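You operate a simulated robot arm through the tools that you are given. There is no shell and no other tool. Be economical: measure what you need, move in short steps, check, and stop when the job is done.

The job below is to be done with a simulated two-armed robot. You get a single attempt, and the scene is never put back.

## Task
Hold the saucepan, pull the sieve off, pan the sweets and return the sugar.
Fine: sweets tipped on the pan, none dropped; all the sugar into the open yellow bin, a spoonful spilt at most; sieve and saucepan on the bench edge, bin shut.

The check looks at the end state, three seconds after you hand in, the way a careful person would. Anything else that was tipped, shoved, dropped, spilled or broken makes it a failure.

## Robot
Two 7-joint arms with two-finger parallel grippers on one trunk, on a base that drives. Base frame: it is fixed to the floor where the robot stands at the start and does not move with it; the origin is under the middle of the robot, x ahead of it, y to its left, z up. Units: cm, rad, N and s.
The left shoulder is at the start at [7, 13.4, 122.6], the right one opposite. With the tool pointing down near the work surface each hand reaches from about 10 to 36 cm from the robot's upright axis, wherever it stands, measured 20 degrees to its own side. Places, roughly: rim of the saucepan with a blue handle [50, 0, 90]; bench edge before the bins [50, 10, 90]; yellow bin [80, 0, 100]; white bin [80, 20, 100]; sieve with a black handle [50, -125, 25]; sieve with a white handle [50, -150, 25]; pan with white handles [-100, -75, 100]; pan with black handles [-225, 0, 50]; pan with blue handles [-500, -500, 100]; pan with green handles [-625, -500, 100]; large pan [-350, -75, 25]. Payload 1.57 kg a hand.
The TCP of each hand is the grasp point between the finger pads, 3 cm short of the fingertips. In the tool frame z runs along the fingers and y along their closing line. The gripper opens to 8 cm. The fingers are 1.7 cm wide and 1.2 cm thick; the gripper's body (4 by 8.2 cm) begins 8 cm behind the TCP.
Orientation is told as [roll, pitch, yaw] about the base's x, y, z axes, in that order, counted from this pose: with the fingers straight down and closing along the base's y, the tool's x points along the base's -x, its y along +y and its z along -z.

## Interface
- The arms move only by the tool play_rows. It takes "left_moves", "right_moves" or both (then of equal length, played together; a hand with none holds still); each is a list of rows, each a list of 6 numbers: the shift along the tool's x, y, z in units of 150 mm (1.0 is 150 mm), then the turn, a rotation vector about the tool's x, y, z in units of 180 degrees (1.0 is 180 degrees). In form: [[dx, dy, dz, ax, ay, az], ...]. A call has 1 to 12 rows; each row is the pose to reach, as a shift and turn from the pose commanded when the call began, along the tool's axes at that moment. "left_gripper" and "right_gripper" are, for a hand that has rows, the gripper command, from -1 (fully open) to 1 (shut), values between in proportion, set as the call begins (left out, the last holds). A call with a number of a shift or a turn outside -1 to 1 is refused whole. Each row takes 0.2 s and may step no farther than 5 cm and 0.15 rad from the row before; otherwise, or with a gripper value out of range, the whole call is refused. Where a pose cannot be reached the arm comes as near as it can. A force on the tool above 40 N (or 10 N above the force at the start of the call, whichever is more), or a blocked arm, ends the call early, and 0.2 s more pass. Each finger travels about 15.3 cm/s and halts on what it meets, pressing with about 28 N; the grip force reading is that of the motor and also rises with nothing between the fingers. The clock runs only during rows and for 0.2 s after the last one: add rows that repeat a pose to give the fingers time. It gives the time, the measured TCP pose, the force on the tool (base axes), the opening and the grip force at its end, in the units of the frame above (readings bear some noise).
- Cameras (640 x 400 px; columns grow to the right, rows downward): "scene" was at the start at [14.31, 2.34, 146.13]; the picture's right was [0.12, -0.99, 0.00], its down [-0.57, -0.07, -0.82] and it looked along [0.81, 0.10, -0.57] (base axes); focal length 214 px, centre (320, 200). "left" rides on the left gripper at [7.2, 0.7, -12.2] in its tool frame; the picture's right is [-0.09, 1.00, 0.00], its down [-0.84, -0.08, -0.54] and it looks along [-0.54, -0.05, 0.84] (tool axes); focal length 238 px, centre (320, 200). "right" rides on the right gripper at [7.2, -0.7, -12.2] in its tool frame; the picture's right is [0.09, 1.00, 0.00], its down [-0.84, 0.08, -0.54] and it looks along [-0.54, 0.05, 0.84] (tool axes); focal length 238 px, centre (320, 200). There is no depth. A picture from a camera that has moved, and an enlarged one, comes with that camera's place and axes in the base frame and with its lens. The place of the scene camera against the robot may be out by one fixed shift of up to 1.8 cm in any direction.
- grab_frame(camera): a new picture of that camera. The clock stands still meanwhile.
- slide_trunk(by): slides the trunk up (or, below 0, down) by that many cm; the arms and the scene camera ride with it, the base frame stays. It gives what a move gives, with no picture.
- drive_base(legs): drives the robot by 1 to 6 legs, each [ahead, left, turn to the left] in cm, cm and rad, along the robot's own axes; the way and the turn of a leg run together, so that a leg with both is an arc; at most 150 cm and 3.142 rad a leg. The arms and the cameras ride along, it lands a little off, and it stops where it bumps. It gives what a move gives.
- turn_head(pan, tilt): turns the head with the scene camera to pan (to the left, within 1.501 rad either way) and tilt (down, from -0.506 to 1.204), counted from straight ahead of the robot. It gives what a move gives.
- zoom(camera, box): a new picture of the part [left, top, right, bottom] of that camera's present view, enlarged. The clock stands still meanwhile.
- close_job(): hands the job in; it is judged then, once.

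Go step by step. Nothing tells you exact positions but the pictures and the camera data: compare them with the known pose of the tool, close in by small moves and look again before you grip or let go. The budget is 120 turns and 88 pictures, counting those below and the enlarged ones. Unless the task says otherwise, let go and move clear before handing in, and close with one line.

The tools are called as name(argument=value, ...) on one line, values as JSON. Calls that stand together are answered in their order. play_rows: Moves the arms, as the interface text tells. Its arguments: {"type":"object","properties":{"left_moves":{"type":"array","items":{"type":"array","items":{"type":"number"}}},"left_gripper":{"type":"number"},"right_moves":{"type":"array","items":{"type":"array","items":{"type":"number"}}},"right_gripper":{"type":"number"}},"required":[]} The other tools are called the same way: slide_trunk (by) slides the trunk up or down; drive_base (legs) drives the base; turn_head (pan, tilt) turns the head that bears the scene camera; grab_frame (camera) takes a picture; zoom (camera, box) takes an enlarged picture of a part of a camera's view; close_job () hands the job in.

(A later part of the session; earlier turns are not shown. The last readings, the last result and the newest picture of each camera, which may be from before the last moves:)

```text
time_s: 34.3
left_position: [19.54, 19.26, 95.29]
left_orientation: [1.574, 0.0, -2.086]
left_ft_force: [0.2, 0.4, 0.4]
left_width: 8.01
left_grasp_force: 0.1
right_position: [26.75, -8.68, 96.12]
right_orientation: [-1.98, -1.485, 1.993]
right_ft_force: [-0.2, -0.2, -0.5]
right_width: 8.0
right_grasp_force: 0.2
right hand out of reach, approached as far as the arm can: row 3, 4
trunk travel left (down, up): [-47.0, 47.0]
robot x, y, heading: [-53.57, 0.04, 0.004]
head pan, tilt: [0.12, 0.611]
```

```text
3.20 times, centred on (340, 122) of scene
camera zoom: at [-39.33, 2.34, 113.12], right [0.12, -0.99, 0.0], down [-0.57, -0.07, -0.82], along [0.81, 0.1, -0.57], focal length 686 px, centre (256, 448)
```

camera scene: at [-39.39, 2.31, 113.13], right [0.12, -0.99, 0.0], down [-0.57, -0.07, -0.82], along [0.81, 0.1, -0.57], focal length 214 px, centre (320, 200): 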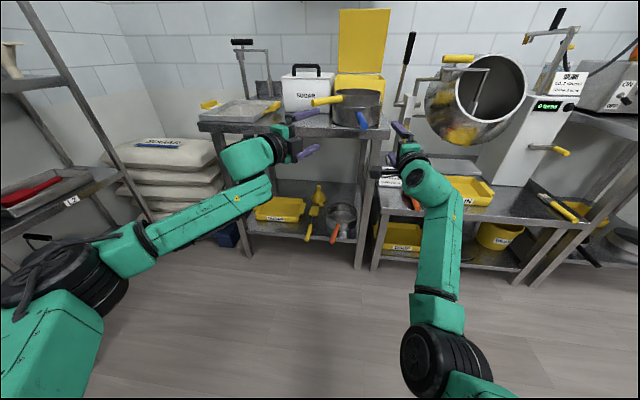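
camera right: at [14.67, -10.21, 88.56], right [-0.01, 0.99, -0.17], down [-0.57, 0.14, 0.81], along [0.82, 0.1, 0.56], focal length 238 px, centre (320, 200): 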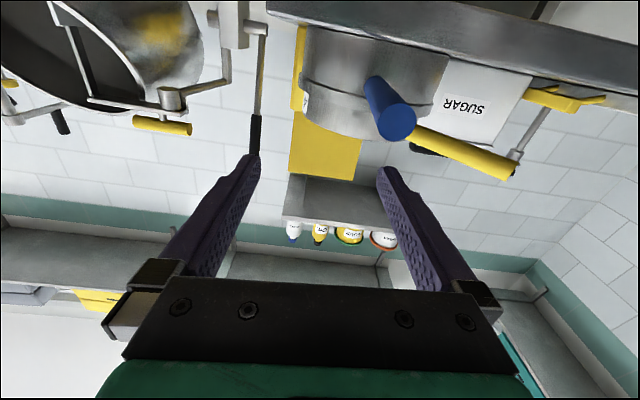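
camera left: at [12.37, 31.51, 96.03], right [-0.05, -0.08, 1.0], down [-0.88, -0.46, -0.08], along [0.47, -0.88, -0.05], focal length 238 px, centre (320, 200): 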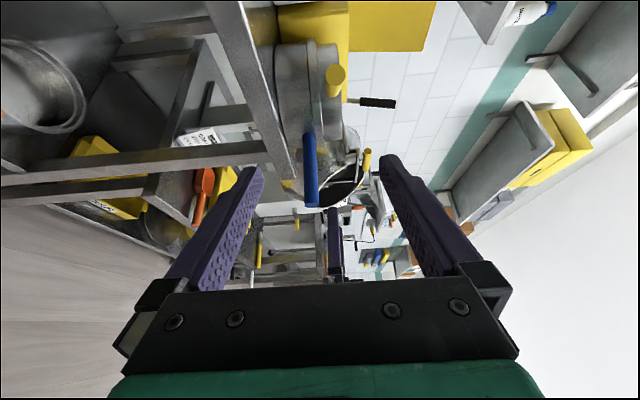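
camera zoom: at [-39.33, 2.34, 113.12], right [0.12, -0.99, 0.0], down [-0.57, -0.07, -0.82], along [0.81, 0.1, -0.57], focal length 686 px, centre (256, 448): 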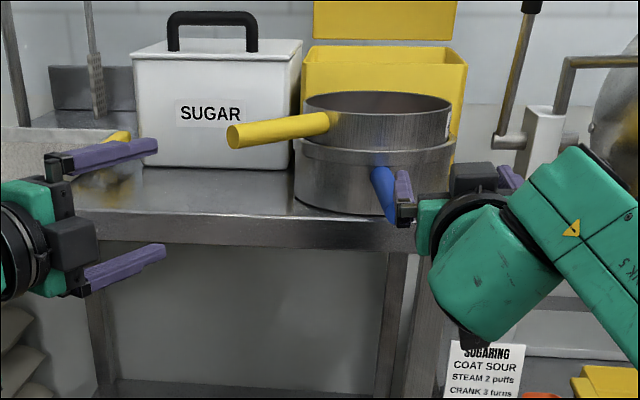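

The right arm keeps jumping between postures. I'll take it out to the mirror image of where the left arm settled well (farther to its own side), to get the same elbow-down posture, before coming in again.

play_rows(right_moves=[[0.05, -0.1, -0.2, 0, 0, 0], [0.1, -0.25, -0.4, 0, 0, 0], [0.15, -0.4, -0.55, 0, 0, 0], [0.2, -0.55, -0.7, 0, 0, 0], [0.25, -0.7, -0.8, 0, 0, 0], [0.3, -0.85, -0.9, 0, 0, 0], [0.3, -1.0, -1.0, 0, 0, 0], [0.3, -1.0, -1.0, 0, 0, 0]])

play_rows(right_moves=[[0, 0, 0, 0, 0, -0.045], [0, 0, 0, 0, 0, -0.09], [0, 0, 0, 0, 0, -0.135], [0, 0, 0, 0, 0, -0.18], [0, 0, 0, 0, 0, -0.225], [0, 0, 0, 0, 0, -0.27], [0, 0, 0, 0, 0, -0.315], [0, 0, 0, 0, 0, -0.36], [0, 0, 0, 0, 0, -0.405], [0, 0, 0, 0, 0, -0.45], [0, 0, 0, 0, 0, -0.495]])

grab_frame(camera="scene")

```text
time_s: 36.1
left_position: [19.62, 19.07, 95.38]
left_orientation: [1.571, 0.002, -2.085]
left_ft_force: [-0.6, -0.1, -1.6]
left_width: 7.98
left_grasp_force: 0.1
right_position: [15.83, -18.43, 93.28]
right_orientation: [-1.938, -1.487, 1.945]
right_ft_force: [0.1, -0.2, 0.6]
right_width: 7.96
right_grasp_force: 0.1
right hand out of reach, approached as far as the arm can: row 5, 6, 7, 8
trunk travel left (down, up): [-47.0, 47.0]
robot x, y, heading: [-53.48, -0.52, 0.001]
head pan, tilt: [0.12, 0.611]
```

```text
time_s: 38.5
left_position: [19.45, 19.38, 95.33]
left_orientation: [1.574, 0.001, -2.086]
left_ft_force: [0.0, -0.5, 0.0]
left_width: 8.01
left_grasp_force: 0.0
right_position: [15.81, -18.44, 93.41]
right_orientation: [-1.603, 0.067, 1.58]
right_ft_force: [0.0, -0.6, 0.8]
right_width: 8.0
right_grasp_force: 0.0
trunk travel left (down, up): [-47.0, 47.0]
robot x, y, heading: [-54.17, -0.2, 0.006]
head pan, tilt: [0.12, 0.611]
```

```text
54 pictures are left
camera scene: at [-39.36, 2.29, 113.13], right [0.12, -0.99, 0.0], down [-0.57, -0.07, -0.82], along [0.81, 0.1, -0.57], focal length 214 px, centre (320, 200)
```

scene: 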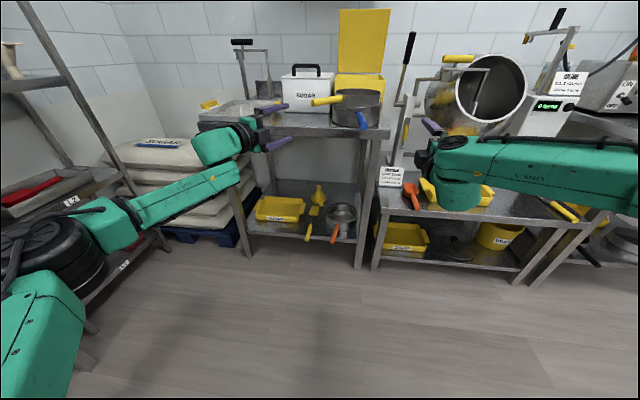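

The right hand now rolls freely with its camera on the outside, and the handle's new direction is nearly straight ahead, which suits this posture. I'll bring it to the handle line just short of the end.

play_rows(right_moves=[[-0.13, 0, 0.1, 0, 0, 0], [-0.26, 0, 0.2, 0, 0, 0], [-0.39, 0, 0.3, 0, 0, 0], [-0.52, 0, 0.4, 0, 0, 0], [-0.65, 0, 0.5, 0, 0, 0], [-0.78, 0, 0.58, 0, 0, 0], [-0.9, 0.013, 0.653, 0, 0, 0], [-0.9, 0.013, 0.653, 0, 0, 0]])

```text
time_s: 40.3
left_position: [19.51, 19.19, 95.27]
left_orientation: [1.572, 0.001, -2.086]
left_ft_force: [0.8, 0.1, 0.3]
left_width: 8.01
left_grasp_force: 0.1
right_position: [24.8, -5.68, 92.64]
right_orientation: [-1.605, 0.063, 1.581]
right_ft_force: [-0.6, -0.7, 0.7]
right_width: 7.98
right_grasp_force: 0.1
right hand out of reach, approached as far as the arm can: row 7, 8
trunk travel left (down, up): [-47.0, 47.0]
robot x, y, heading: [-53.52, -0.1, 0.004]
head pan, tilt: [0.12, 0.611]
```

The limit is just how far left the right hand may come, so I'll shift the base 9 cm to the left and put the right hand back on the handle line with more slack.

drive_base(legs=[[-2, 9, 0]])

play_rows(right_moves=[[0.15, 0, 0.0, 0, 0, 0], [0.3, 0, 0.0, 0, -0.015, 0], [0.42, 0, 0.05, 0, -0.03, 0], [0.5, 0, 0.1, 0, -0.03, 0], [0.5, 0, 0.1, 0, -0.03, 0]])

grab_frame(camera="right")

grab_frame(camera="left")

```text
time_s: 41.4
left_position: [17.5, 28.2, 95.26]
left_orientation: [1.575, 0.0, -2.084]
left_ft_force: [-0.8, 0.1, -0.1]
left_width: 8.0
left_grasp_force: 0.1
right_position: [22.69, 3.34, 92.78]
right_orientation: [-1.606, 0.065, 1.581]
right_ft_force: [0.2, 0.6, -0.2]
right_width: 7.99
right_grasp_force: 0.0
trunk travel left (down, up): [-47.0, 47.0]
robot x, y, heading: [-55.72, 8.69, -0.0]
head pan, tilt: [0.12, 0.611]
```

```text
time_s: 42.6
left_position: [17.46, 28.08, 95.27]
left_orientation: [1.571, 0.001, -2.085]
left_ft_force: [0.2, -0.2, -0.4]
left_width: 8.01
left_grasp_force: 0.0
right_position: [24.41, -4.19, 93.1]
right_orientation: [-1.6, 0.066, 1.675]
right_ft_force: [0.1, -0.3, -0.2]
right_width: 8.0
right_grasp_force: 0.1
trunk travel left (down, up): [-47.0, 47.0]
robot x, y, heading: [-55.33, 8.46, 0.004]
head pan, tilt: [0.12, 0.611]
```

```text
53 pictures are left
camera right: at [12.81, -12.59, 93.87], right [0.05, -0.15, -0.99], down [-0.62, 0.77, -0.15], along [0.78, 0.62, -0.06], focal length 238 px, centre (320, 200)
```

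right: 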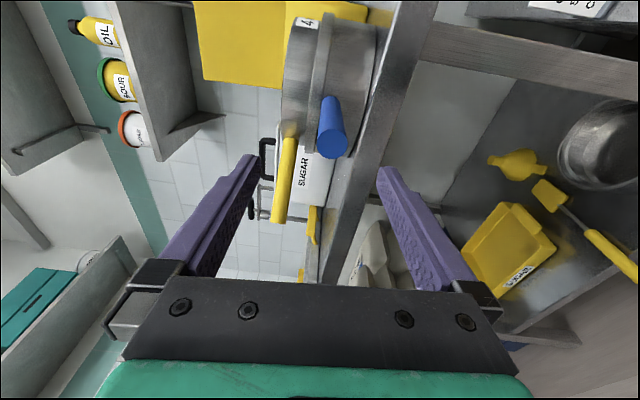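

```text
52 pictures are left
camera left: at [10.26, 40.4, 96.08], right [-0.05, -0.08, 1.0], down [-0.88, -0.46, -0.08], along [0.47, -0.88, -0.05], focal length 238 px, centre (320, 200)
```

left: 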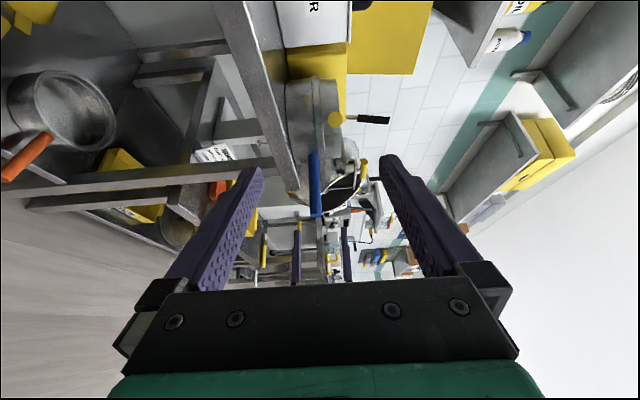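

Both handle ends now triangulate well: blue end [31,-3.8,92.4] pointing yaw ≈6°, yellow end [39,13,97.5] pointing in at yaw ≈-45°. The right arm tracks cleanly, so I'll advance it onto the blue handle in two steps.

play_rows(right_moves=[[0.01, 0.07, 0.15, 0, 0, 0], [0.01, 0.07, 0.3, 0, 0, 0], [0.01, 0.07, 0.45, 0, 0, 0], [0.01, 0.07, 0.55, 0, 0, 0], [0.01, 0.07, 0.55, 0, 0, 0]])

grab_frame(camera="right")

```text
time_s: 43.8
left_position: [17.43, 28.24, 95.24]
left_orientation: [1.573, 0.002, -2.084]
left_ft_force: [0.6, -0.1, -0.4]
left_width: 7.99
left_grasp_force: 0.0
right_position: [25.44, -4.07, 92.35]
right_orientation: [-1.601, 0.067, 1.675]
right_ft_force: [0.4, -0.3, -0.1]
right_width: 7.98
right_grasp_force: 0.1
right hand out of reach, approached as far as the arm can: row 1, 2, 3, 4, 5
trunk travel left (down, up): [-47.0, 47.0]
robot x, y, heading: [-55.63, 9.04, 0.006]
head pan, tilt: [0.12, 0.611]
```

```text
51 pictures are left
camera right: at [13.82, -12.52, 93.09], right [0.05, -0.15, -0.99], down [-0.62, 0.77, -0.15], along [0.78, 0.62, -0.06], focal length 238 px, centre (320, 200)
```

right: 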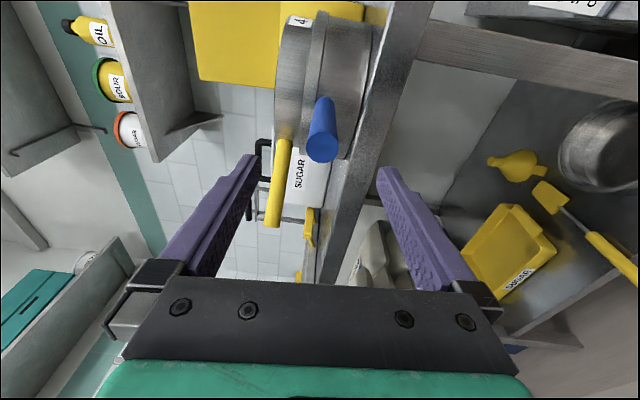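

The right arm is at its forward reach here, so I'll slide it onto the handle by driving the base ahead with the hand held still.

drive_base(legs=[[7, 0.6, 0]])

grab_frame(camera="right")

```text
time_s: 44.8
left_position: [24.55, 28.78, 95.1]
left_orientation: [1.573, 0.0, -2.086]
left_ft_force: [0.5, 0.0, -0.2]
left_width: 8.01
left_grasp_force: 0.1
right_position: [32.45, -3.6, 92.29]
right_orientation: [-1.601, 0.066, 1.675]
right_ft_force: [-0.2, -0.7, -1.0]
right_width: 8.0
right_grasp_force: 0.0
trunk travel left (down, up): [-47.0, 47.0]
robot x, y, heading: [-48.81, 9.23, 0.001]
head pan, tilt: [0.12, 0.611]
```

```text
50 pictures are left
camera right: at [20.93, -11.9, 93.05], right [0.05, -0.15, -0.99], down [-0.62, 0.77, -0.15], along [0.78, 0.62, -0.06], focal length 238 px, centre (320, 200)
```

right: 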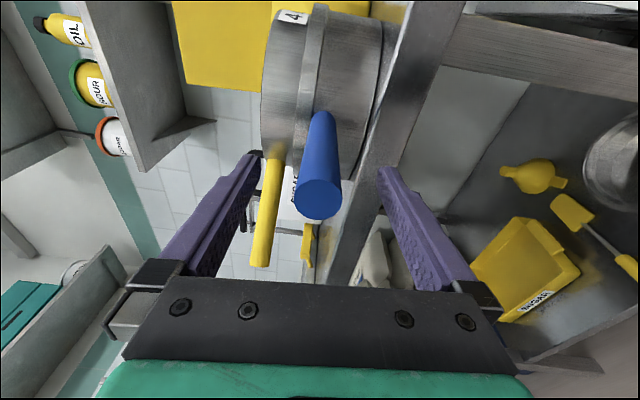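

The blue handle's end is now centred between the fingers. I'll go 6.5 cm farther and close the right gripper.

drive_base(legs=[[6.5, 0.6, 0]])

grab_frame(camera="right")

grab_frame(camera="left")

```text
time_s: 45.8
left_position: [30.97, 29.39, 95.36]
left_orientation: [1.575, 0.002, -2.085]
left_ft_force: [-0.8, 0.0, 0.6]
left_width: 7.99
left_grasp_force: 0.0
right_position: [38.79, -2.96, 92.55]
right_orientation: [-1.6, 0.066, 1.675]
right_ft_force: [-11.1, -0.5, -2.8]
right_width: 8.01
right_grasp_force: 0.1
trunk travel left (down, up): [-47.0, 47.0]
robot x, y, heading: [-42.16, 10.23, 0.003]
head pan, tilt: [0.12, 0.611]
```

```text
49 pictures are left
camera right: at [27.24, -11.33, 93.2], right [0.05, -0.15, -0.99], down [-0.62, 0.77, -0.15], along [0.78, 0.62, -0.06], focal length 238 px, centre (320, 200)
```

right: 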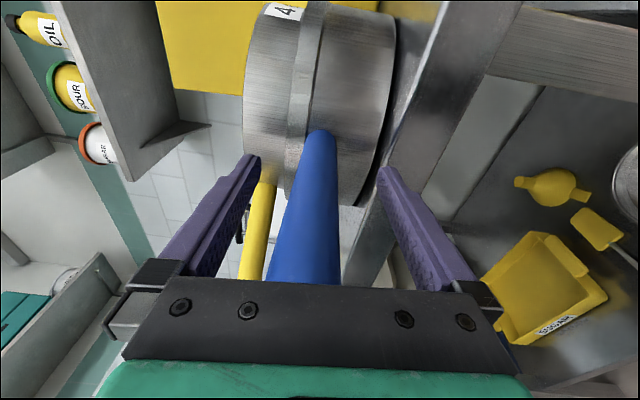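

```text
48 pictures are left
camera left: at [23.75, 41.6, 96.2], right [-0.05, -0.08, 1.0], down [-0.88, -0.46, -0.08], along [0.47, -0.88, -0.05], focal length 238 px, centre (320, 200)
```

left: 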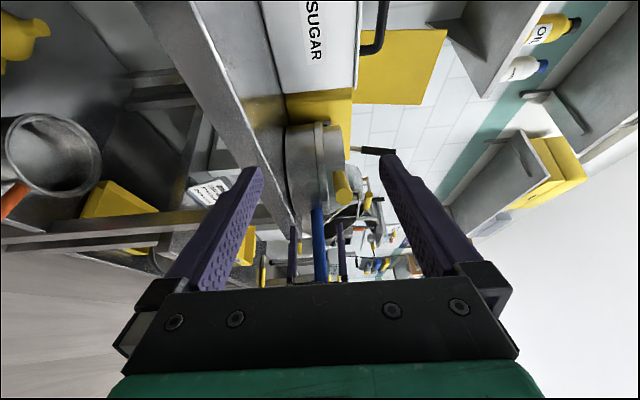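

The handle is fully between the fingers, with the palm just touching its end. I'll ease back half a centimetre, raise slightly to centre, and close the right gripper.

play_rows(right_moves=[[0, -0.02, -0.03, 0, 0, 0], [0, -0.027, -0.045, 0, 0, 0]])

play_rows(right_moves=[[0, 0, 0, 0, 0, 0], [0, 0, 0, 0, 0, 0], [0, 0, 0, 0, 0, 0], [0, 0, 0, 0, 0, 0]], right_gripper=1)

grab_frame(camera="right")

```text
time_s: 46.4
left_position: [31.06, 29.29, 95.17]
left_orientation: [1.573, 0.002, -2.086]
left_ft_force: [-0.5, -0.1, 0.3]
left_width: 8.02
left_grasp_force: 0.0
right_position: [38.19, -2.89, 92.66]
right_orientation: [-1.6, 0.067, 1.676]
right_ft_force: [0.4, -0.4, 0.1]
right_width: 7.99
right_grasp_force: 0.1
trunk travel left (down, up): [-47.0, 47.0]
robot x, y, heading: [-41.98, 10.22, 0.004]
head pan, tilt: [0.12, 0.611]
```

```text
time_s: 47.4
left_position: [31.22, 29.32, 95.02]
left_orientation: [1.569, 0.001, -2.085]
left_ft_force: [-0.2, 0.1, 0.3]
left_width: 8.0
left_grasp_force: 0.0
right_position: [38.45, -2.99, 92.5]
right_orientation: [-1.598, 0.067, 1.676]
right_ft_force: [-2.9, -0.8, -7.8]
right_width: 2.51
right_grasp_force: 28.0
trunk travel left (down, up): [-47.0, 47.0]
robot x, y, heading: [-42.08, 10.01, 0.001]
head pan, tilt: [0.12, 0.611]
```

```text
47 pictures are left
camera right: at [26.81, -11.38, 93.26], right [0.04, -0.15, -0.99], down [-0.62, 0.77, -0.15], along [0.78, 0.62, -0.06], focal length 238 px, centre (320, 200)
```

right: 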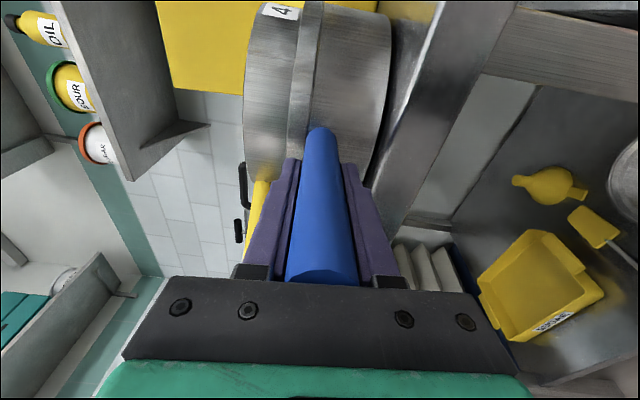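

The blue handle is firmly gripped at 2.5 cm. Next I'll bring the left hand up to just short of the yellow handle's end, turned to its direction.

play_rows(left_moves=[[-0.11, 0.03, 0.12, 0, -0.015, 0], [-0.22, 0.06, 0.24, 0, -0.03, 0], [-0.33, 0.09, 0.36, 0, -0.045, 0], [-0.44, 0.12, 0.47, 0, -0.06, 0], [-0.55, 0.15, 0.58, 0, -0.075, 0], [-0.66, 0.173, 0.7, 0, -0.086, 0], [-0.66, 0.173, 0.7, 0, -0.086, 0]])

grab_frame(camera="left")

zoom(camera="scene", box=[240, 60, 480, 210])

```text
time_s: 49.0
left_position: [33.81, 15.11, 97.45]
left_orientation: [1.573, 0.002, -2.357]
left_ft_force: [-0.2, -0.2, 0.1]
left_width: 8.0
left_grasp_force: 0.0
left hand out of reach, approached as far as the arm can: row 5, 6, 7
right_position: [38.35, -2.94, 92.47]
right_orientation: [-1.598, 0.065, 1.674]
right_ft_force: [-1.1, 0.4, -5.7]
right_width: 2.49
right_grasp_force: 28.0
trunk travel left (down, up): [-47.0, 47.0]
robot x, y, heading: [-42.3, 10.04, 0.005]
head pan, tilt: [0.12, 0.611]
```

```text
46 pictures are left
camera left: at [29.97, 28.75, 98.26], right [-0.07, -0.06, 1.0], down [-0.97, -0.21, -0.08], along [0.21, -0.98, -0.05], focal length 238 px, centre (320, 200)
```

left: 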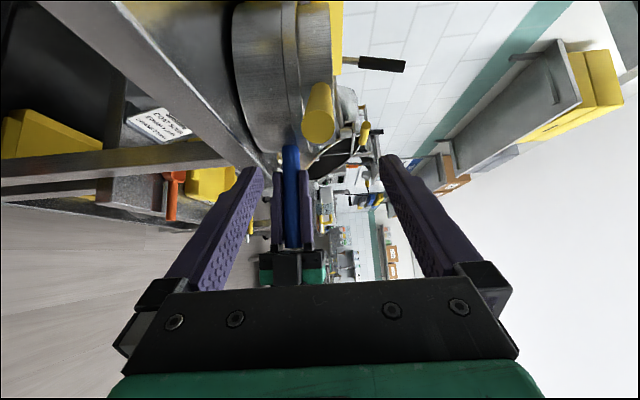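

```text
2.67 times, centred on (360, 135) of scene
camera zoom: at [-27.66, 12.47, 113.11], right [0.12, -0.99, 0.0], down [-0.57, -0.07, -0.82], along [0.81, 0.1, -0.58], focal length 572 px, centre (213, 373)
```

zoom: 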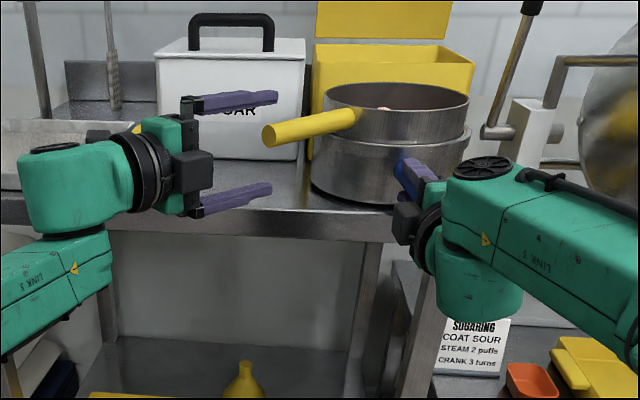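

The left arm is about 10 cm short of reach with the base here. I'll release and draw both hands back, drive the base 11 cm ahead, and take both handles again from there.

play_rows(left_moves=[[0, 0, 0, 0, 0, 0], [0, 0, 0, 0, 0, 0], [0, 0, 0, 0, 0, 0], [-0.08, 0, -0.15, 0, 0, 0], [-0.16, 0, -0.3, 0, 0, 0], [-0.24, 0, -0.45, 0, 0, 0], [-0.32, 0, -0.6, 0, 0, 0], [-0.38, 0, -0.75, 0, 0, 0]], right_moves=[[0, 0, 0, 0, 0, 0], [0, 0, 0, 0, 0, 0], [0, 0, 0, 0, 0, 0], [0, 0, -0.15, 0, 0, 0], [0, 0, -0.3, 0, 0, 0], [0, 0, -0.45, 0, 0, 0], [0, 0, -0.6, 0, 0, 0], [0, 0, -0.75, 0, 0, 0]], right_gripper=-1)

```text
time_s: 50.8
left_position: [21.46, 19.0, 97.61]
left_orientation: [1.573, 0.002, -2.354]
left_ft_force: [-1.0, 0.1, 0.2]
left_width: 8.02
left_grasp_force: 0.1
right_position: [30.45, -5.4, 93.67]
right_orientation: [-1.598, 0.067, 1.674]
right_ft_force: [-0.1, 0.2, -0.8]
right_width: 8.03
right_grasp_force: 0.0
right hand out of reach, approached as far as the arm can: row 6, 7, 8
trunk travel left (down, up): [-47.0, 47.0]
robot x, y, heading: [-41.96, 9.96, 0.006]
head pan, tilt: [0.12, 0.611]
```

The right arm's slack improves when the base stands farther left, so I'll drive 9 cm ahead and 6 cm left; the fingers straddle the handle vertically, so nothing is touched.

drive_base(legs=[[0, 6, 0], [8, 0, 0]])

play_rows(right_moves=[[0.08, 0.03, 0, 0, 0, 0], [0.16, 0.06, 0, 0, 0, 0], [0.22, 0.08, 0, 0, 0, 0], [0.22, 0.08, 0, 0, 0, 0]])

```text
time_s: 52.4
left_position: [29.66, 25.15, 97.55]
left_orientation: [1.573, 0.001, -2.357]
left_ft_force: [0.5, 0.2, -1.2]
left_width: 8.03
left_grasp_force: 0.1
right_position: [38.55, 0.41, 93.53]
right_orientation: [-1.599, 0.067, 1.673]
right_ft_force: [0.6, -0.6, 0.1]
right_width: 8.01
right_grasp_force: 0.1
trunk travel left (down, up): [-47.0, 47.0]
robot x, y, heading: [-34.13, 16.34, 0.004]
head pan, tilt: [0.12, 0.611]
```

```text
time_s: 53.4
left_position: [29.62, 25.18, 97.56]
left_orientation: [1.573, 0.001, -2.356]
left_ft_force: [0.2, -0.4, -0.6]
left_width: 8.02
left_grasp_force: 0.0
right_position: [38.73, -1.86, 93.92]
right_orientation: [-1.596, 0.066, 1.671]
right_ft_force: [0.6, 0.5, 0.5]
right_width: 7.98
right_grasp_force: 0.1
right hand out of reach, approached as far as the arm can: row 1, 2, 3, 4
trunk travel left (down, up): [-47.0, 47.0]
robot x, y, heading: [-34.38, 15.84, -0.001]
head pan, tilt: [0.12, 0.611]
```

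The right hand sits 1.1 cm left and 1.4 cm high of the grip point. I'll trim that with the base and trunk, then look.

drive_base(legs=[[-0.3, -1.1, 0]])

slide_trunk(by=-1.4)

grab_frame(camera="right")

grab_frame(camera="left")

```text
time_s: 54.2
left_position: [29.32, 24.08, 97.53]
left_orientation: [1.573, 0.003, -2.357]
left_ft_force: [-0.5, -0.5, 0.5]
left_width: 8.0
left_grasp_force: 0.0
right_position: [38.36, -2.82, 93.81]
right_orientation: [-1.594, 0.064, 1.673]
right_ft_force: [-0.3, 0.0, -0.5]
right_width: 8.0
right_grasp_force: 0.0
trunk travel left (down, up): [-47.0, 47.0]
robot x, y, heading: [-34.15, 15.21, 0.004]
head pan, tilt: [0.12, 0.611]
```

```text
time_s: 54.8
left_position: [29.21, 24.01, 96.19]
left_orientation: [1.572, 0.002, -2.356]
left_ft_force: [0.5, -0.6, 0.0]
left_width: 7.98
left_grasp_force: 0.0
right_position: [38.29, -2.81, 92.51]
right_orientation: [-1.595, 0.067, 1.673]
right_ft_force: [0.1, -0.9, 0.4]
right_width: 8.01
right_grasp_force: 0.0
trunk travel left (down, up): [-45.6, 48.4]
robot x, y, heading: [-34.45, 15.0, 0.001]
head pan, tilt: [0.12, 0.611]
```

```text
44 pictures are left
camera right: at [26.76, -11.23, 93.24], right [0.04, -0.15, -0.99], down [-0.62, 0.77, -0.15], along [0.78, 0.62, -0.06], focal length 238 px, centre (320, 200)
```

right: 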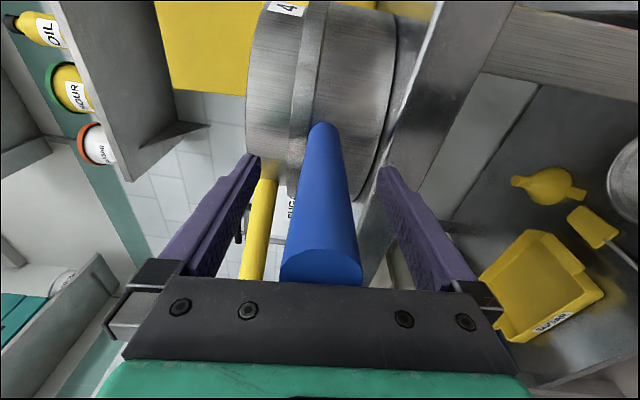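

```text
43 pictures are left
camera left: at [25.61, 37.74, 97.03], right [-0.07, -0.06, 1.0], down [-0.97, -0.21, -0.08], along [0.21, -0.98, -0.05], focal length 238 px, centre (320, 200)
```

left: 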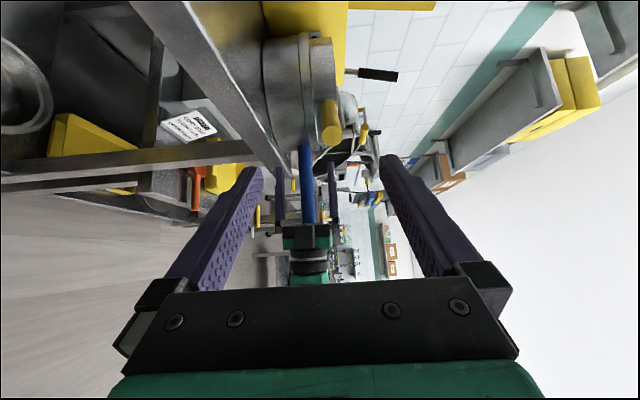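

Alignment is good on the right. I'll close it and bring the left hand to just before the yellow handle.

play_rows(right_moves=[[0, 0, 0, 0, 0, 0], [0, 0, 0, 0, 0, 0], [0, 0, 0, 0, 0, 0], [0, 0, 0, 0, 0, 0], [0, 0, 0, 0, 0, 0]], right_gripper=1, left_moves=[[-0.03, 0.05, 0.14, 0, 0, 0], [-0.06, 0.1, 0.28, 0, 0, 0], [-0.06, 0.1, 0.42, 0, 0, 0], [-0.06, 0.1, 0.56, 0, 0, 0], [-0.06, 0.1, 0.67, 0, 0, 0]])

grab_frame(camera="left")

```text
time_s: 56.0
left_position: [35.86, 16.21, 97.69]
left_orientation: [1.573, 0.003, -2.355]
left_ft_force: [-0.5, 0.8, 0.2]
left_width: 7.97
left_grasp_force: 0.1
right_position: [38.44, -2.84, 92.34]
right_orientation: [-1.596, 0.066, 1.673]
right_ft_force: [-1.0, 0.4, 0.6]
right_width: 0.01
right_grasp_force: 21.1
trunk travel left (down, up): [-45.6, 48.4]
robot x, y, heading: [-34.53, 15.2, 0.008]
head pan, tilt: [0.12, 0.611]
```

```text
42 pictures are left
camera left: at [32.19, 29.88, 98.51], right [-0.07, -0.07, 1.0], down [-0.97, -0.21, -0.08], along [0.21, -0.98, -0.05], focal length 238 px, centre (320, 200)
```

left: 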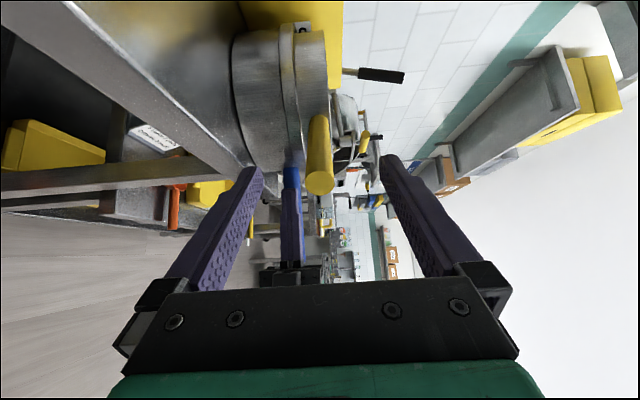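

The right gripper closed on nothing: the handle is a bit farther right than I assumed. I'll look before reopening.

grab_frame(camera="right")

zoom(camera="scene", box=[260, 60, 500, 210])

```text
41 pictures are left
camera right: at [26.82, -11.26, 93.18], right [0.04, -0.15, -0.99], down [-0.62, 0.77, -0.15], along [0.78, 0.62, -0.06], focal length 238 px, centre (320, 200)
```

right: 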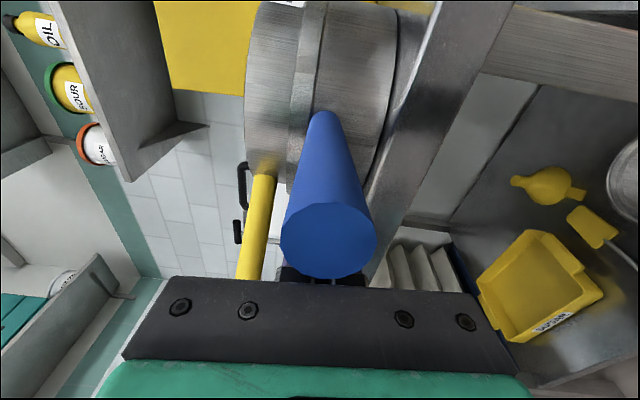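

```text
2.67 times, centred on (380, 135) of scene
camera zoom: at [-20.16, 17.47, 111.73], right [0.12, -0.99, 0.0], down [-0.57, -0.07, -0.82], along [0.81, 0.1, -0.57], focal length 572 px, centre (160, 373)
```

zoom: 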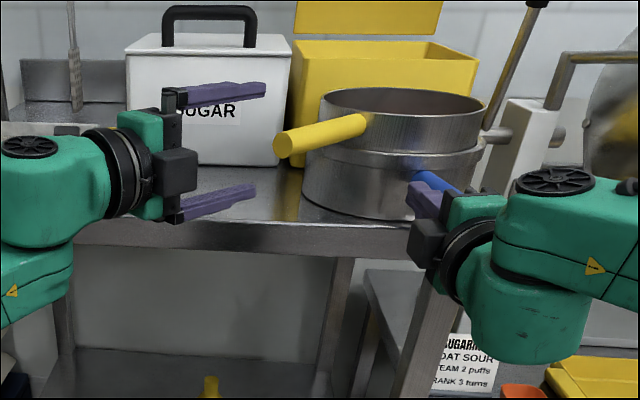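

The handle slipped out to the right side of the fingers; its line now passes through about [38.4,-5.9,92.5]. I'll open, shift the base 3 cm right to straddle it again, and check.

play_rows(right_moves=[[0, 0, 0, 0, 0, 0], [0, 0, 0, 0, 0, 0], [0, 0, 0, 0, 0, 0], [0, 0, 0, 0, 0, 0]], right_gripper=-1, left_moves=[[0, 0, -0.1, 0, 0, 0], [0, 0, -0.2, 0, 0, 0], [0, 0, -0.3, 0, 0, 0], [0, 0, -0.3, 0, 0, 0]])

drive_base(legs=[[0, -3.2, 0]])

grab_frame(camera="right")

```text
time_s: 57.0
left_position: [32.49, 19.5, 97.7]
left_orientation: [1.573, 0.001, -2.358]
left_ft_force: [-0.3, -0.9, 0.8]
left_width: 8.01
left_grasp_force: 0.0
right_position: [38.38, -2.87, 92.38]
right_orientation: [-1.596, 0.066, 1.673]
right_ft_force: [-0.1, 0.8, 0.0]
right_width: 8.03
right_grasp_force: 0.1
trunk travel left (down, up): [-45.6, 48.4]
robot x, y, heading: [-34.77, 15.27, 0.004]
head pan, tilt: [0.12, 0.611]
```

```text
time_s: 57.8
left_position: [32.57, 16.34, 97.67]
left_orientation: [1.571, 0.003, -2.356]
left_ft_force: [0.0, 0.1, 0.0]
left_width: 8.0
left_grasp_force: 0.0
right_position: [38.35, -5.99, 92.44]
right_orientation: [-1.596, 0.065, 1.67]
right_ft_force: [0.5, -1.6, -0.4]
right_width: 8.02
right_grasp_force: 0.1
trunk travel left (down, up): [-45.6, 48.4]
robot x, y, heading: [-34.48, 12.01, 0.008]
head pan, tilt: [0.12, 0.611]
```

```text
39 pictures are left
camera right: at [26.83, -14.38, 93.2], right [0.04, -0.15, -0.99], down [-0.62, 0.77, -0.15], along [0.78, 0.62, -0.06], focal length 238 px, centre (320, 200)
```

right: 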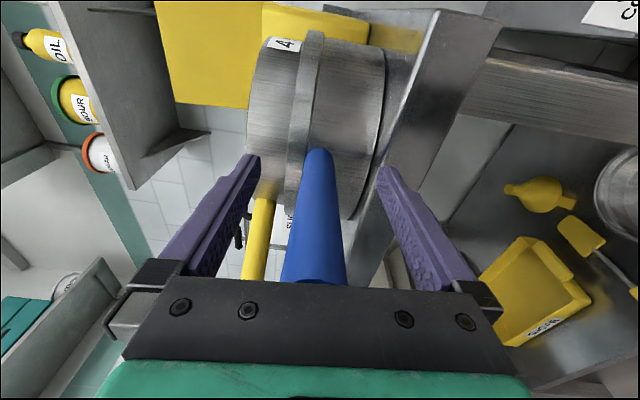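

The view now matches the earlier good grasp. Closing the right gripper.

play_rows(right_moves=[[0, 0, 0, 0, 0, 0], [0, 0, 0, 0, 0, 0], [0, 0, 0, 0, 0, 0], [0, 0, 0, 0, 0, 0]], right_gripper=1)

grab_frame(camera="left")

grab_frame(camera="right")

```text
time_s: 58.8
left_position: [32.58, 16.46, 97.68]
left_orientation: [1.573, 0.002, -2.357]
left_ft_force: [0.8, 0.2, -0.5]
left_width: 7.97
left_grasp_force: 0.0
right_position: [38.44, -5.84, 92.39]
right_orientation: [-1.597, 0.067, 1.674]
right_ft_force: [-2.2, -0.2, 0.3]
right_width: 2.49
right_grasp_force: 28.1
trunk travel left (down, up): [-45.6, 48.4]
robot x, y, heading: [-34.57, 12.22, 0.003]
head pan, tilt: [0.12, 0.611]
```

```text
38 pictures are left
camera left: at [28.93, 30.17, 98.54], right [-0.07, -0.07, 1.0], down [-0.97, -0.21, -0.08], along [0.21, -0.98, -0.05], focal length 238 px, centre (320, 200)
```

left: 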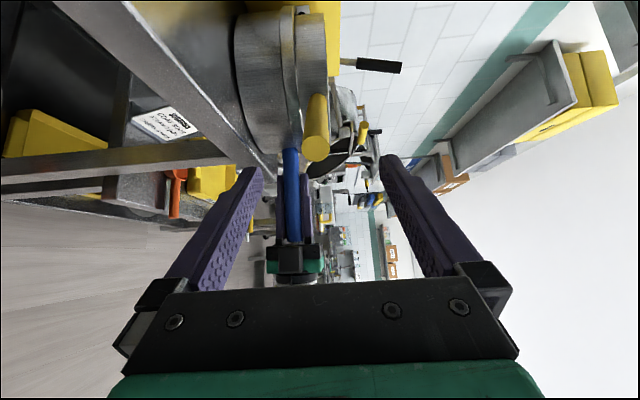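

```text
37 pictures are left
camera right: at [26.83, -14.32, 93.19], right [0.04, -0.15, -0.99], down [-0.62, 0.77, -0.15], along [0.78, 0.62, -0.07], focal length 238 px, centre (320, 200)
```

right: 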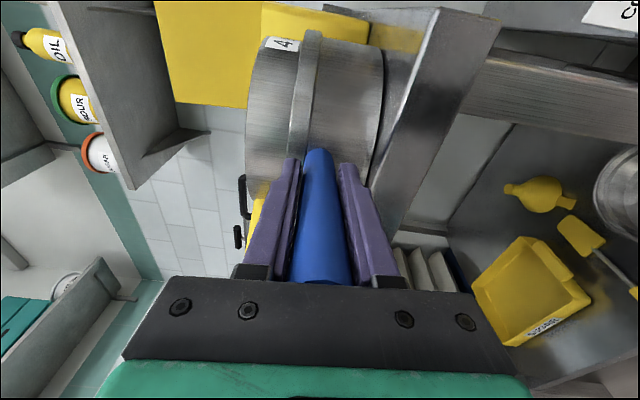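

The right hand holds the saucepan firmly. The yellow end is about 7 cm ahead of the left TCP and on its axis, so I'll advance the left hand halfway and check.

play_rows(left_moves=[[-0.02, -0.01, 0.14, 0, 0, 0], [-0.02, -0.01, 0.28, 0, 0, 0], [-0.02, -0.01, 0.42, 0, 0, 0], [-0.02, -0.01, 0.5, 0, 0, 0], [-0.02, -0.01, 0.5, 0, 0, 0]])

grab_frame(camera="left")

```text
time_s: 60.0
left_position: [37.69, 10.82, 97.56]
left_orientation: [1.574, 0.002, -2.357]
left_ft_force: [-0.1, -0.9, 0.5]
left_width: 8.0
left_grasp_force: 0.0
right_position: [38.38, -5.98, 92.41]
right_orientation: [-1.597, 0.065, 1.673]
right_ft_force: [-1.3, -0.2, -0.2]
right_width: 2.49
right_grasp_force: 27.6
trunk travel left (down, up): [-45.6, 48.4]
robot x, y, heading: [-34.5, 11.98, 0.008]
head pan, tilt: [0.12, 0.611]
```

```text
36 pictures are left
camera left: at [34.1, 24.58, 98.37], right [-0.07, -0.06, 1.0], down [-0.97, -0.21, -0.08], along [0.21, -0.98, -0.05], focal length 238 px, centre (320, 200)
```

left: 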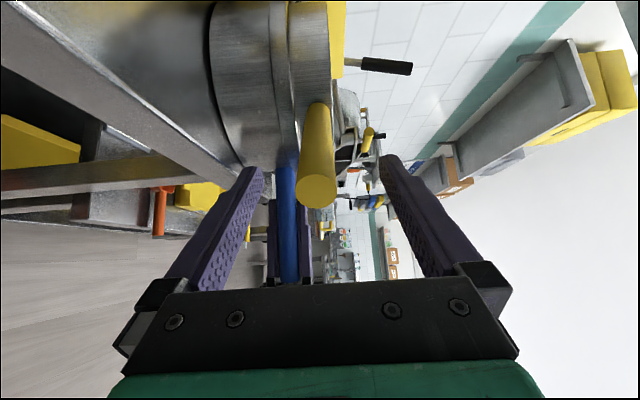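

The yellow end sits exactly at the TCP. I'll advance 6.5 cm more along the handle and close the left gripper.

play_rows(left_moves=[[0, 0, 0.14, 0, 0, 0], [0, 0, 0.28, 0, 0, 0], [0, 0, 0.43, 0, 0, 0], [0, 0, 0.43, 0, 0, 0]])

play_rows(left_moves=[[0, 0, 0, 0, 0, 0], [0, 0, 0, 0, 0, 0], [0, 0, 0, 0, 0, 0], [0, 0, 0, 0, 0, 0]], left_gripper=1)

grab_frame(camera="left")

```text
time_s: 61.0
left_position: [40.0, 8.57, 97.43]
left_orientation: [1.572, 0.002, -2.358]
left_ft_force: [-0.3, 0.1, -0.6]
left_width: 8.0
left_grasp_force: 0.1
left hand out of reach, approached as far as the arm can: row 2, 3, 4
right_position: [38.44, -5.94, 92.42]
right_orientation: [-1.595, 0.065, 1.673]
right_ft_force: [0.3, 0.7, -0.1]
right_width: 2.49
right_grasp_force: 27.5
trunk travel left (down, up): [-45.6, 48.4]
robot x, y, heading: [-34.55, 12.19, 0.004]
head pan, tilt: [0.12, 0.611]
```

```text
time_s: 62.0
left_position: [40.02, 8.55, 97.51]
left_orientation: [1.573, 0.002, -2.353]
left_ft_force: [1.2, -0.4, 0.9]
left_width: 2.36
left_grasp_force: 27.8
right_position: [38.46, -5.94, 92.41]
right_orientation: [-1.596, 0.066, 1.672]
right_ft_force: [0.4, -1.0, 0.8]
right_width: 2.48
right_grasp_force: 28.5
trunk travel left (down, up): [-45.6, 48.4]
robot x, y, heading: [-34.22, 11.62, 0.005]
head pan, tilt: [0.12, 0.611]
```

```text
35 pictures are left
camera left: at [36.35, 22.29, 98.31], right [-0.07, -0.07, 1.0], down [-0.97, -0.21, -0.08], along [0.21, -0.98, -0.05], focal length 238 px, centre (320, 200)
```

left: 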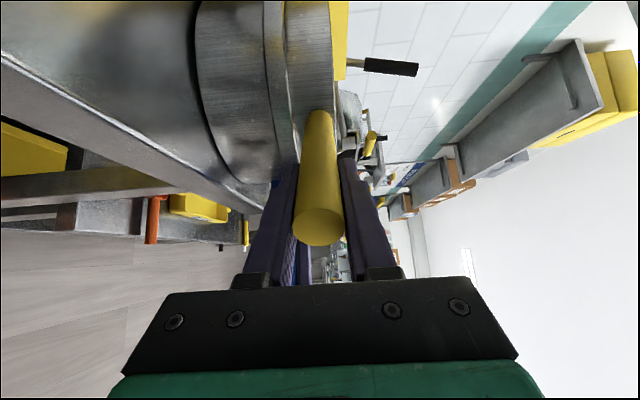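

The left hand has a hold, but it's at full stretch and couldn't lift straight up. I'll open it, turn it about 14° to bring the wrist nearer the shoulder, go slightly deeper and regrip.

play_rows(left_moves=[[0, 0, 0, 0, 0, 0], [0, 0, 0, 0, 0, 0], [0, 0, 0, 0, 0, 0], [0, 0, 0.02, 0, 0.04, 0], [0, 0, 0.06, 0, 0.078, 0], [0, 0, 0.1, 0, 0.078, 0], [0, 0, 0.1, 0, 0.078, 0]], left_gripper=-1)

grab_frame(camera="left")

```text
time_s: 63.6
left_position: [40.99, 7.72, 97.56]
left_orientation: [1.572, 0.002, -2.109]
left_ft_force: [0.0, 1.5, -0.5]
left_width: 7.99
left_grasp_force: 0.1
right_position: [38.38, -5.84, 92.54]
right_orientation: [-1.595, 0.066, 1.673]
right_ft_force: [-0.7, -0.2, -0.4]
right_width: 2.49
right_grasp_force: 28.4
trunk travel left (down, up): [-45.6, 48.4]
robot x, y, heading: [-34.51, 12.07, 0.007]
head pan, tilt: [0.12, 0.611]
```

```text
34 pictures are left
camera left: at [34.09, 20.13, 98.37], right [-0.05, -0.08, 1.0], down [-0.89, -0.44, -0.08], along [0.44, -0.89, -0.05], focal length 238 px, centre (320, 200)
```

left: 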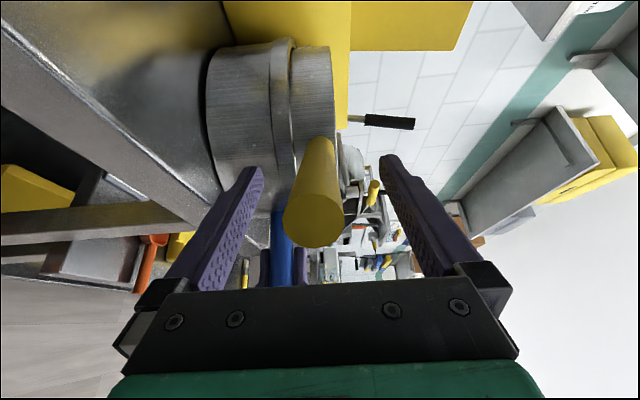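

The grip point is now within easy reach. The handle lies about 1.2 cm to the tool's +x side, so I'll shift over and close.

play_rows(left_moves=[[0.04, -0.005, 0, 0, 0, 0], [0.08, -0.01, 0, 0, 0, 0], [0.08, -0.01, 0, 0, 0, 0]])

play_rows(left_moves=[[0, 0, 0, 0, 0, 0], [0, 0, 0, 0, 0, 0], [0, 0, 0, 0, 0, 0], [0, 0, 0, 0, 0, 0]], left_gripper=1)

play_rows(left_moves=[[0, 0.03, 0, 0, 0, 0], [0, 0.06, 0, 0, 0, 0], [0, 0.09, 0, 0, 0, 0], [0, 0.12, 0, 0, 0, 0], [0, 0.15, 0, 0, 0, 0]])

zoom(camera="scene", box=[260, 60, 500, 210])

```text
time_s: 64.4
left_position: [41.46, 8.84, 97.32]
left_orientation: [1.572, 0.0, -2.111]
left_ft_force: [-0.8, -0.8, -0.1]
left_width: 7.99
left_grasp_force: 0.2
right_position: [38.38, -5.83, 92.39]
right_orientation: [-1.594, 0.067, 1.674]
right_ft_force: [-0.2, 0.6, -0.5]
right_width: 2.49
right_grasp_force: 27.8
trunk travel left (down, up): [-45.6, 48.4]
robot x, y, heading: [-34.54, 12.02, 0.003]
head pan, tilt: [0.12, 0.611]
```

```text
time_s: 65.4
left_position: [41.51, 8.74, 97.38]
left_orientation: [1.573, 0.0, -2.11]
left_ft_force: [3.8, -2.1, 4.2]
left_width: 2.35
left_grasp_force: 28.5
right_position: [38.5, -5.8, 92.36]
right_orientation: [-1.595, 0.067, 1.674]
right_ft_force: [-1.0, 0.8, 0.8]
right_width: 2.49
right_grasp_force: 28.0
trunk travel left (down, up): [-45.6, 48.4]
robot x, y, heading: [-34.83, 11.8, 0.0]
head pan, tilt: [0.12, 0.611]
```

```text
time_s: 66.6
left_position: [41.43, 8.87, 99.67]
left_orientation: [1.572, 0.0, -2.109]
left_ft_force: [-0.2, -0.4, -3.1]
left_width: 2.33
left_grasp_force: 28.1
right_position: [38.35, -5.89, 92.42]
right_orientation: [-1.596, 0.065, 1.672]
right_ft_force: [0.6, -0.5, 0.4]
right_width: 2.48
right_grasp_force: 27.6
trunk travel left (down, up): [-45.6, 48.4]
robot x, y, heading: [-34.37, 12.01, 0.004]
head pan, tilt: [0.12, 0.611]
```

```text
2.67 times, centred on (380, 135) of scene
camera zoom: at [-20.11, 14.34, 111.72], right [0.12, -0.99, 0.0], down [-0.57, -0.07, -0.82], along [0.81, 0.1, -0.57], focal length 572 px, centre (160, 373)
```

zoom: 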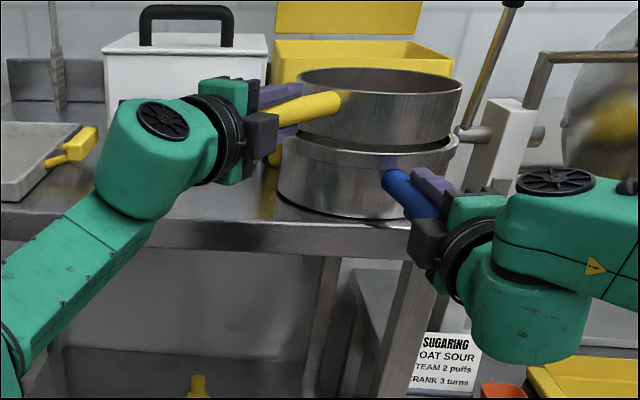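

The sieve comes up level and clear, weighing only about 3 N. I'll keep lifting.

play_rows(left_moves=[[0, 0.06, 0, 0, 0, 0], [0, 0.12, 0, 0, 0, 0], [0, 0.18, 0, 0, 0, 0], [0, 0.24, 0, 0, 0, 0], [0, 0.3, 0, 0, 0, 0], [0, 0.36, 0, 0, 0, 0], [0, 0.42, 0, 0, 0, 0], [0, 0.48, 0, 0, 0, 0]])

grab_frame(camera="scene")

```text
time_s: 68.4
left_position: [40.73, 9.16, 106.01]
left_orientation: [1.572, 0.001, -2.11]
left_ft_force: [-0.3, -0.7, -1.6]
left_width: 2.36
left_grasp_force: 28.2
left hand out of reach, approached as far as the arm can: row 2, 3, 4, 5, 6, 7, 8
right_position: [38.47, -5.93, 92.45]
right_orientation: [-1.598, 0.065, 1.675]
right_ft_force: [-1.4, 0.0, 1.1]
right_width: 2.46
right_grasp_force: 27.7
trunk travel left (down, up): [-45.6, 48.4]
robot x, y, heading: [-34.53, 12.13, 0.006]
head pan, tilt: [0.12, 0.611]
```

```text
32 pictures are left
camera scene: at [-20.15, 14.35, 111.72], right [0.12, -0.99, 0.0], down [-0.57, -0.07, -0.82], along [0.81, 0.1, -0.57], focal length 214 px, centre (320, 200)
```

scene: 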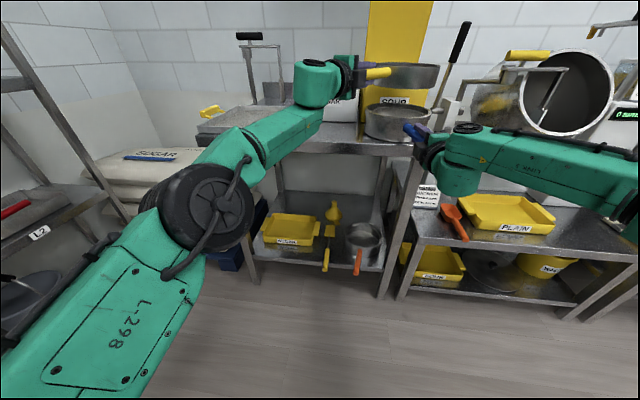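

The sieve is out with its sweets and the saucepan stands free on the bench. I'll open the right hand and back straight off with the base, carrying the sieve.

play_rows(right_moves=[[0, 0, 0, 0, 0, 0], [0, 0, 0, 0, 0, 0], [0, 0, 0, 0, 0, 0], [0, 0, 0, 0, 0, 0]], right_gripper=-1)

drive_base(legs=[[-12, 0, 0], [-12, 0, 0]])

zoom(camera="scene", box=[160, 30, 480, 230])

```text
time_s: 69.4
left_position: [40.8, 9.09, 106.12]
left_orientation: [1.573, 0.0, -2.111]
left_ft_force: [-0.4, 0.0, -2.7]
left_width: 2.38
left_grasp_force: 27.9
right_position: [38.52, -5.78, 92.46]
right_orientation: [-1.595, 0.066, 1.672]
right_ft_force: [0.0, -0.1, -0.7]
right_width: 7.99
right_grasp_force: 0.0
trunk travel left (down, up): [-45.6, 48.4]
robot x, y, heading: [-34.35, 11.85, 0.001]
head pan, tilt: [0.12, 0.611]
```

```text
time_s: 71.5
left_position: [17.02, 9.1, 106.17]
left_orientation: [1.572, 0.0, -2.112]
left_ft_force: [-0.5, 0.2, -1.7]
left_width: 2.37
left_grasp_force: 27.6
right_position: [14.75, -5.97, 92.37]
right_orientation: [-1.594, 0.067, 1.673]
right_ft_force: [0.8, 0.5, -0.4]
right_width: 8.0
right_grasp_force: 0.1
trunk travel left (down, up): [-45.6, 48.4]
robot x, y, heading: [-58.1, 12.06, 0.002]
head pan, tilt: [0.12, 0.611]
```

```text
2.00 times, centred on (320, 130) of scene
camera zoom: at [-43.89, 14.27, 111.72], right [0.12, -0.99, 0.0], down [-0.57, -0.07, -0.82], along [0.81, 0.1, -0.57], focal length 429 px, centre (320, 340)
```

zoom: 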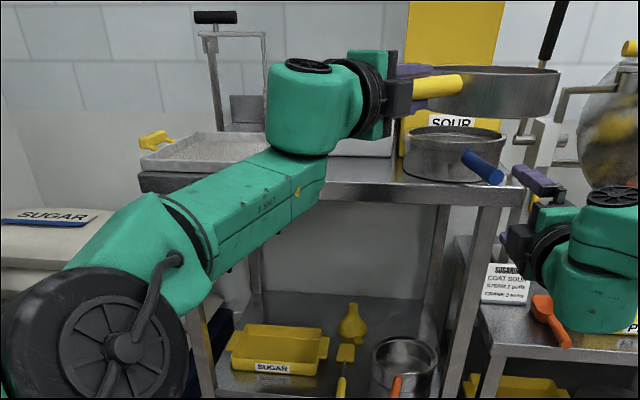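

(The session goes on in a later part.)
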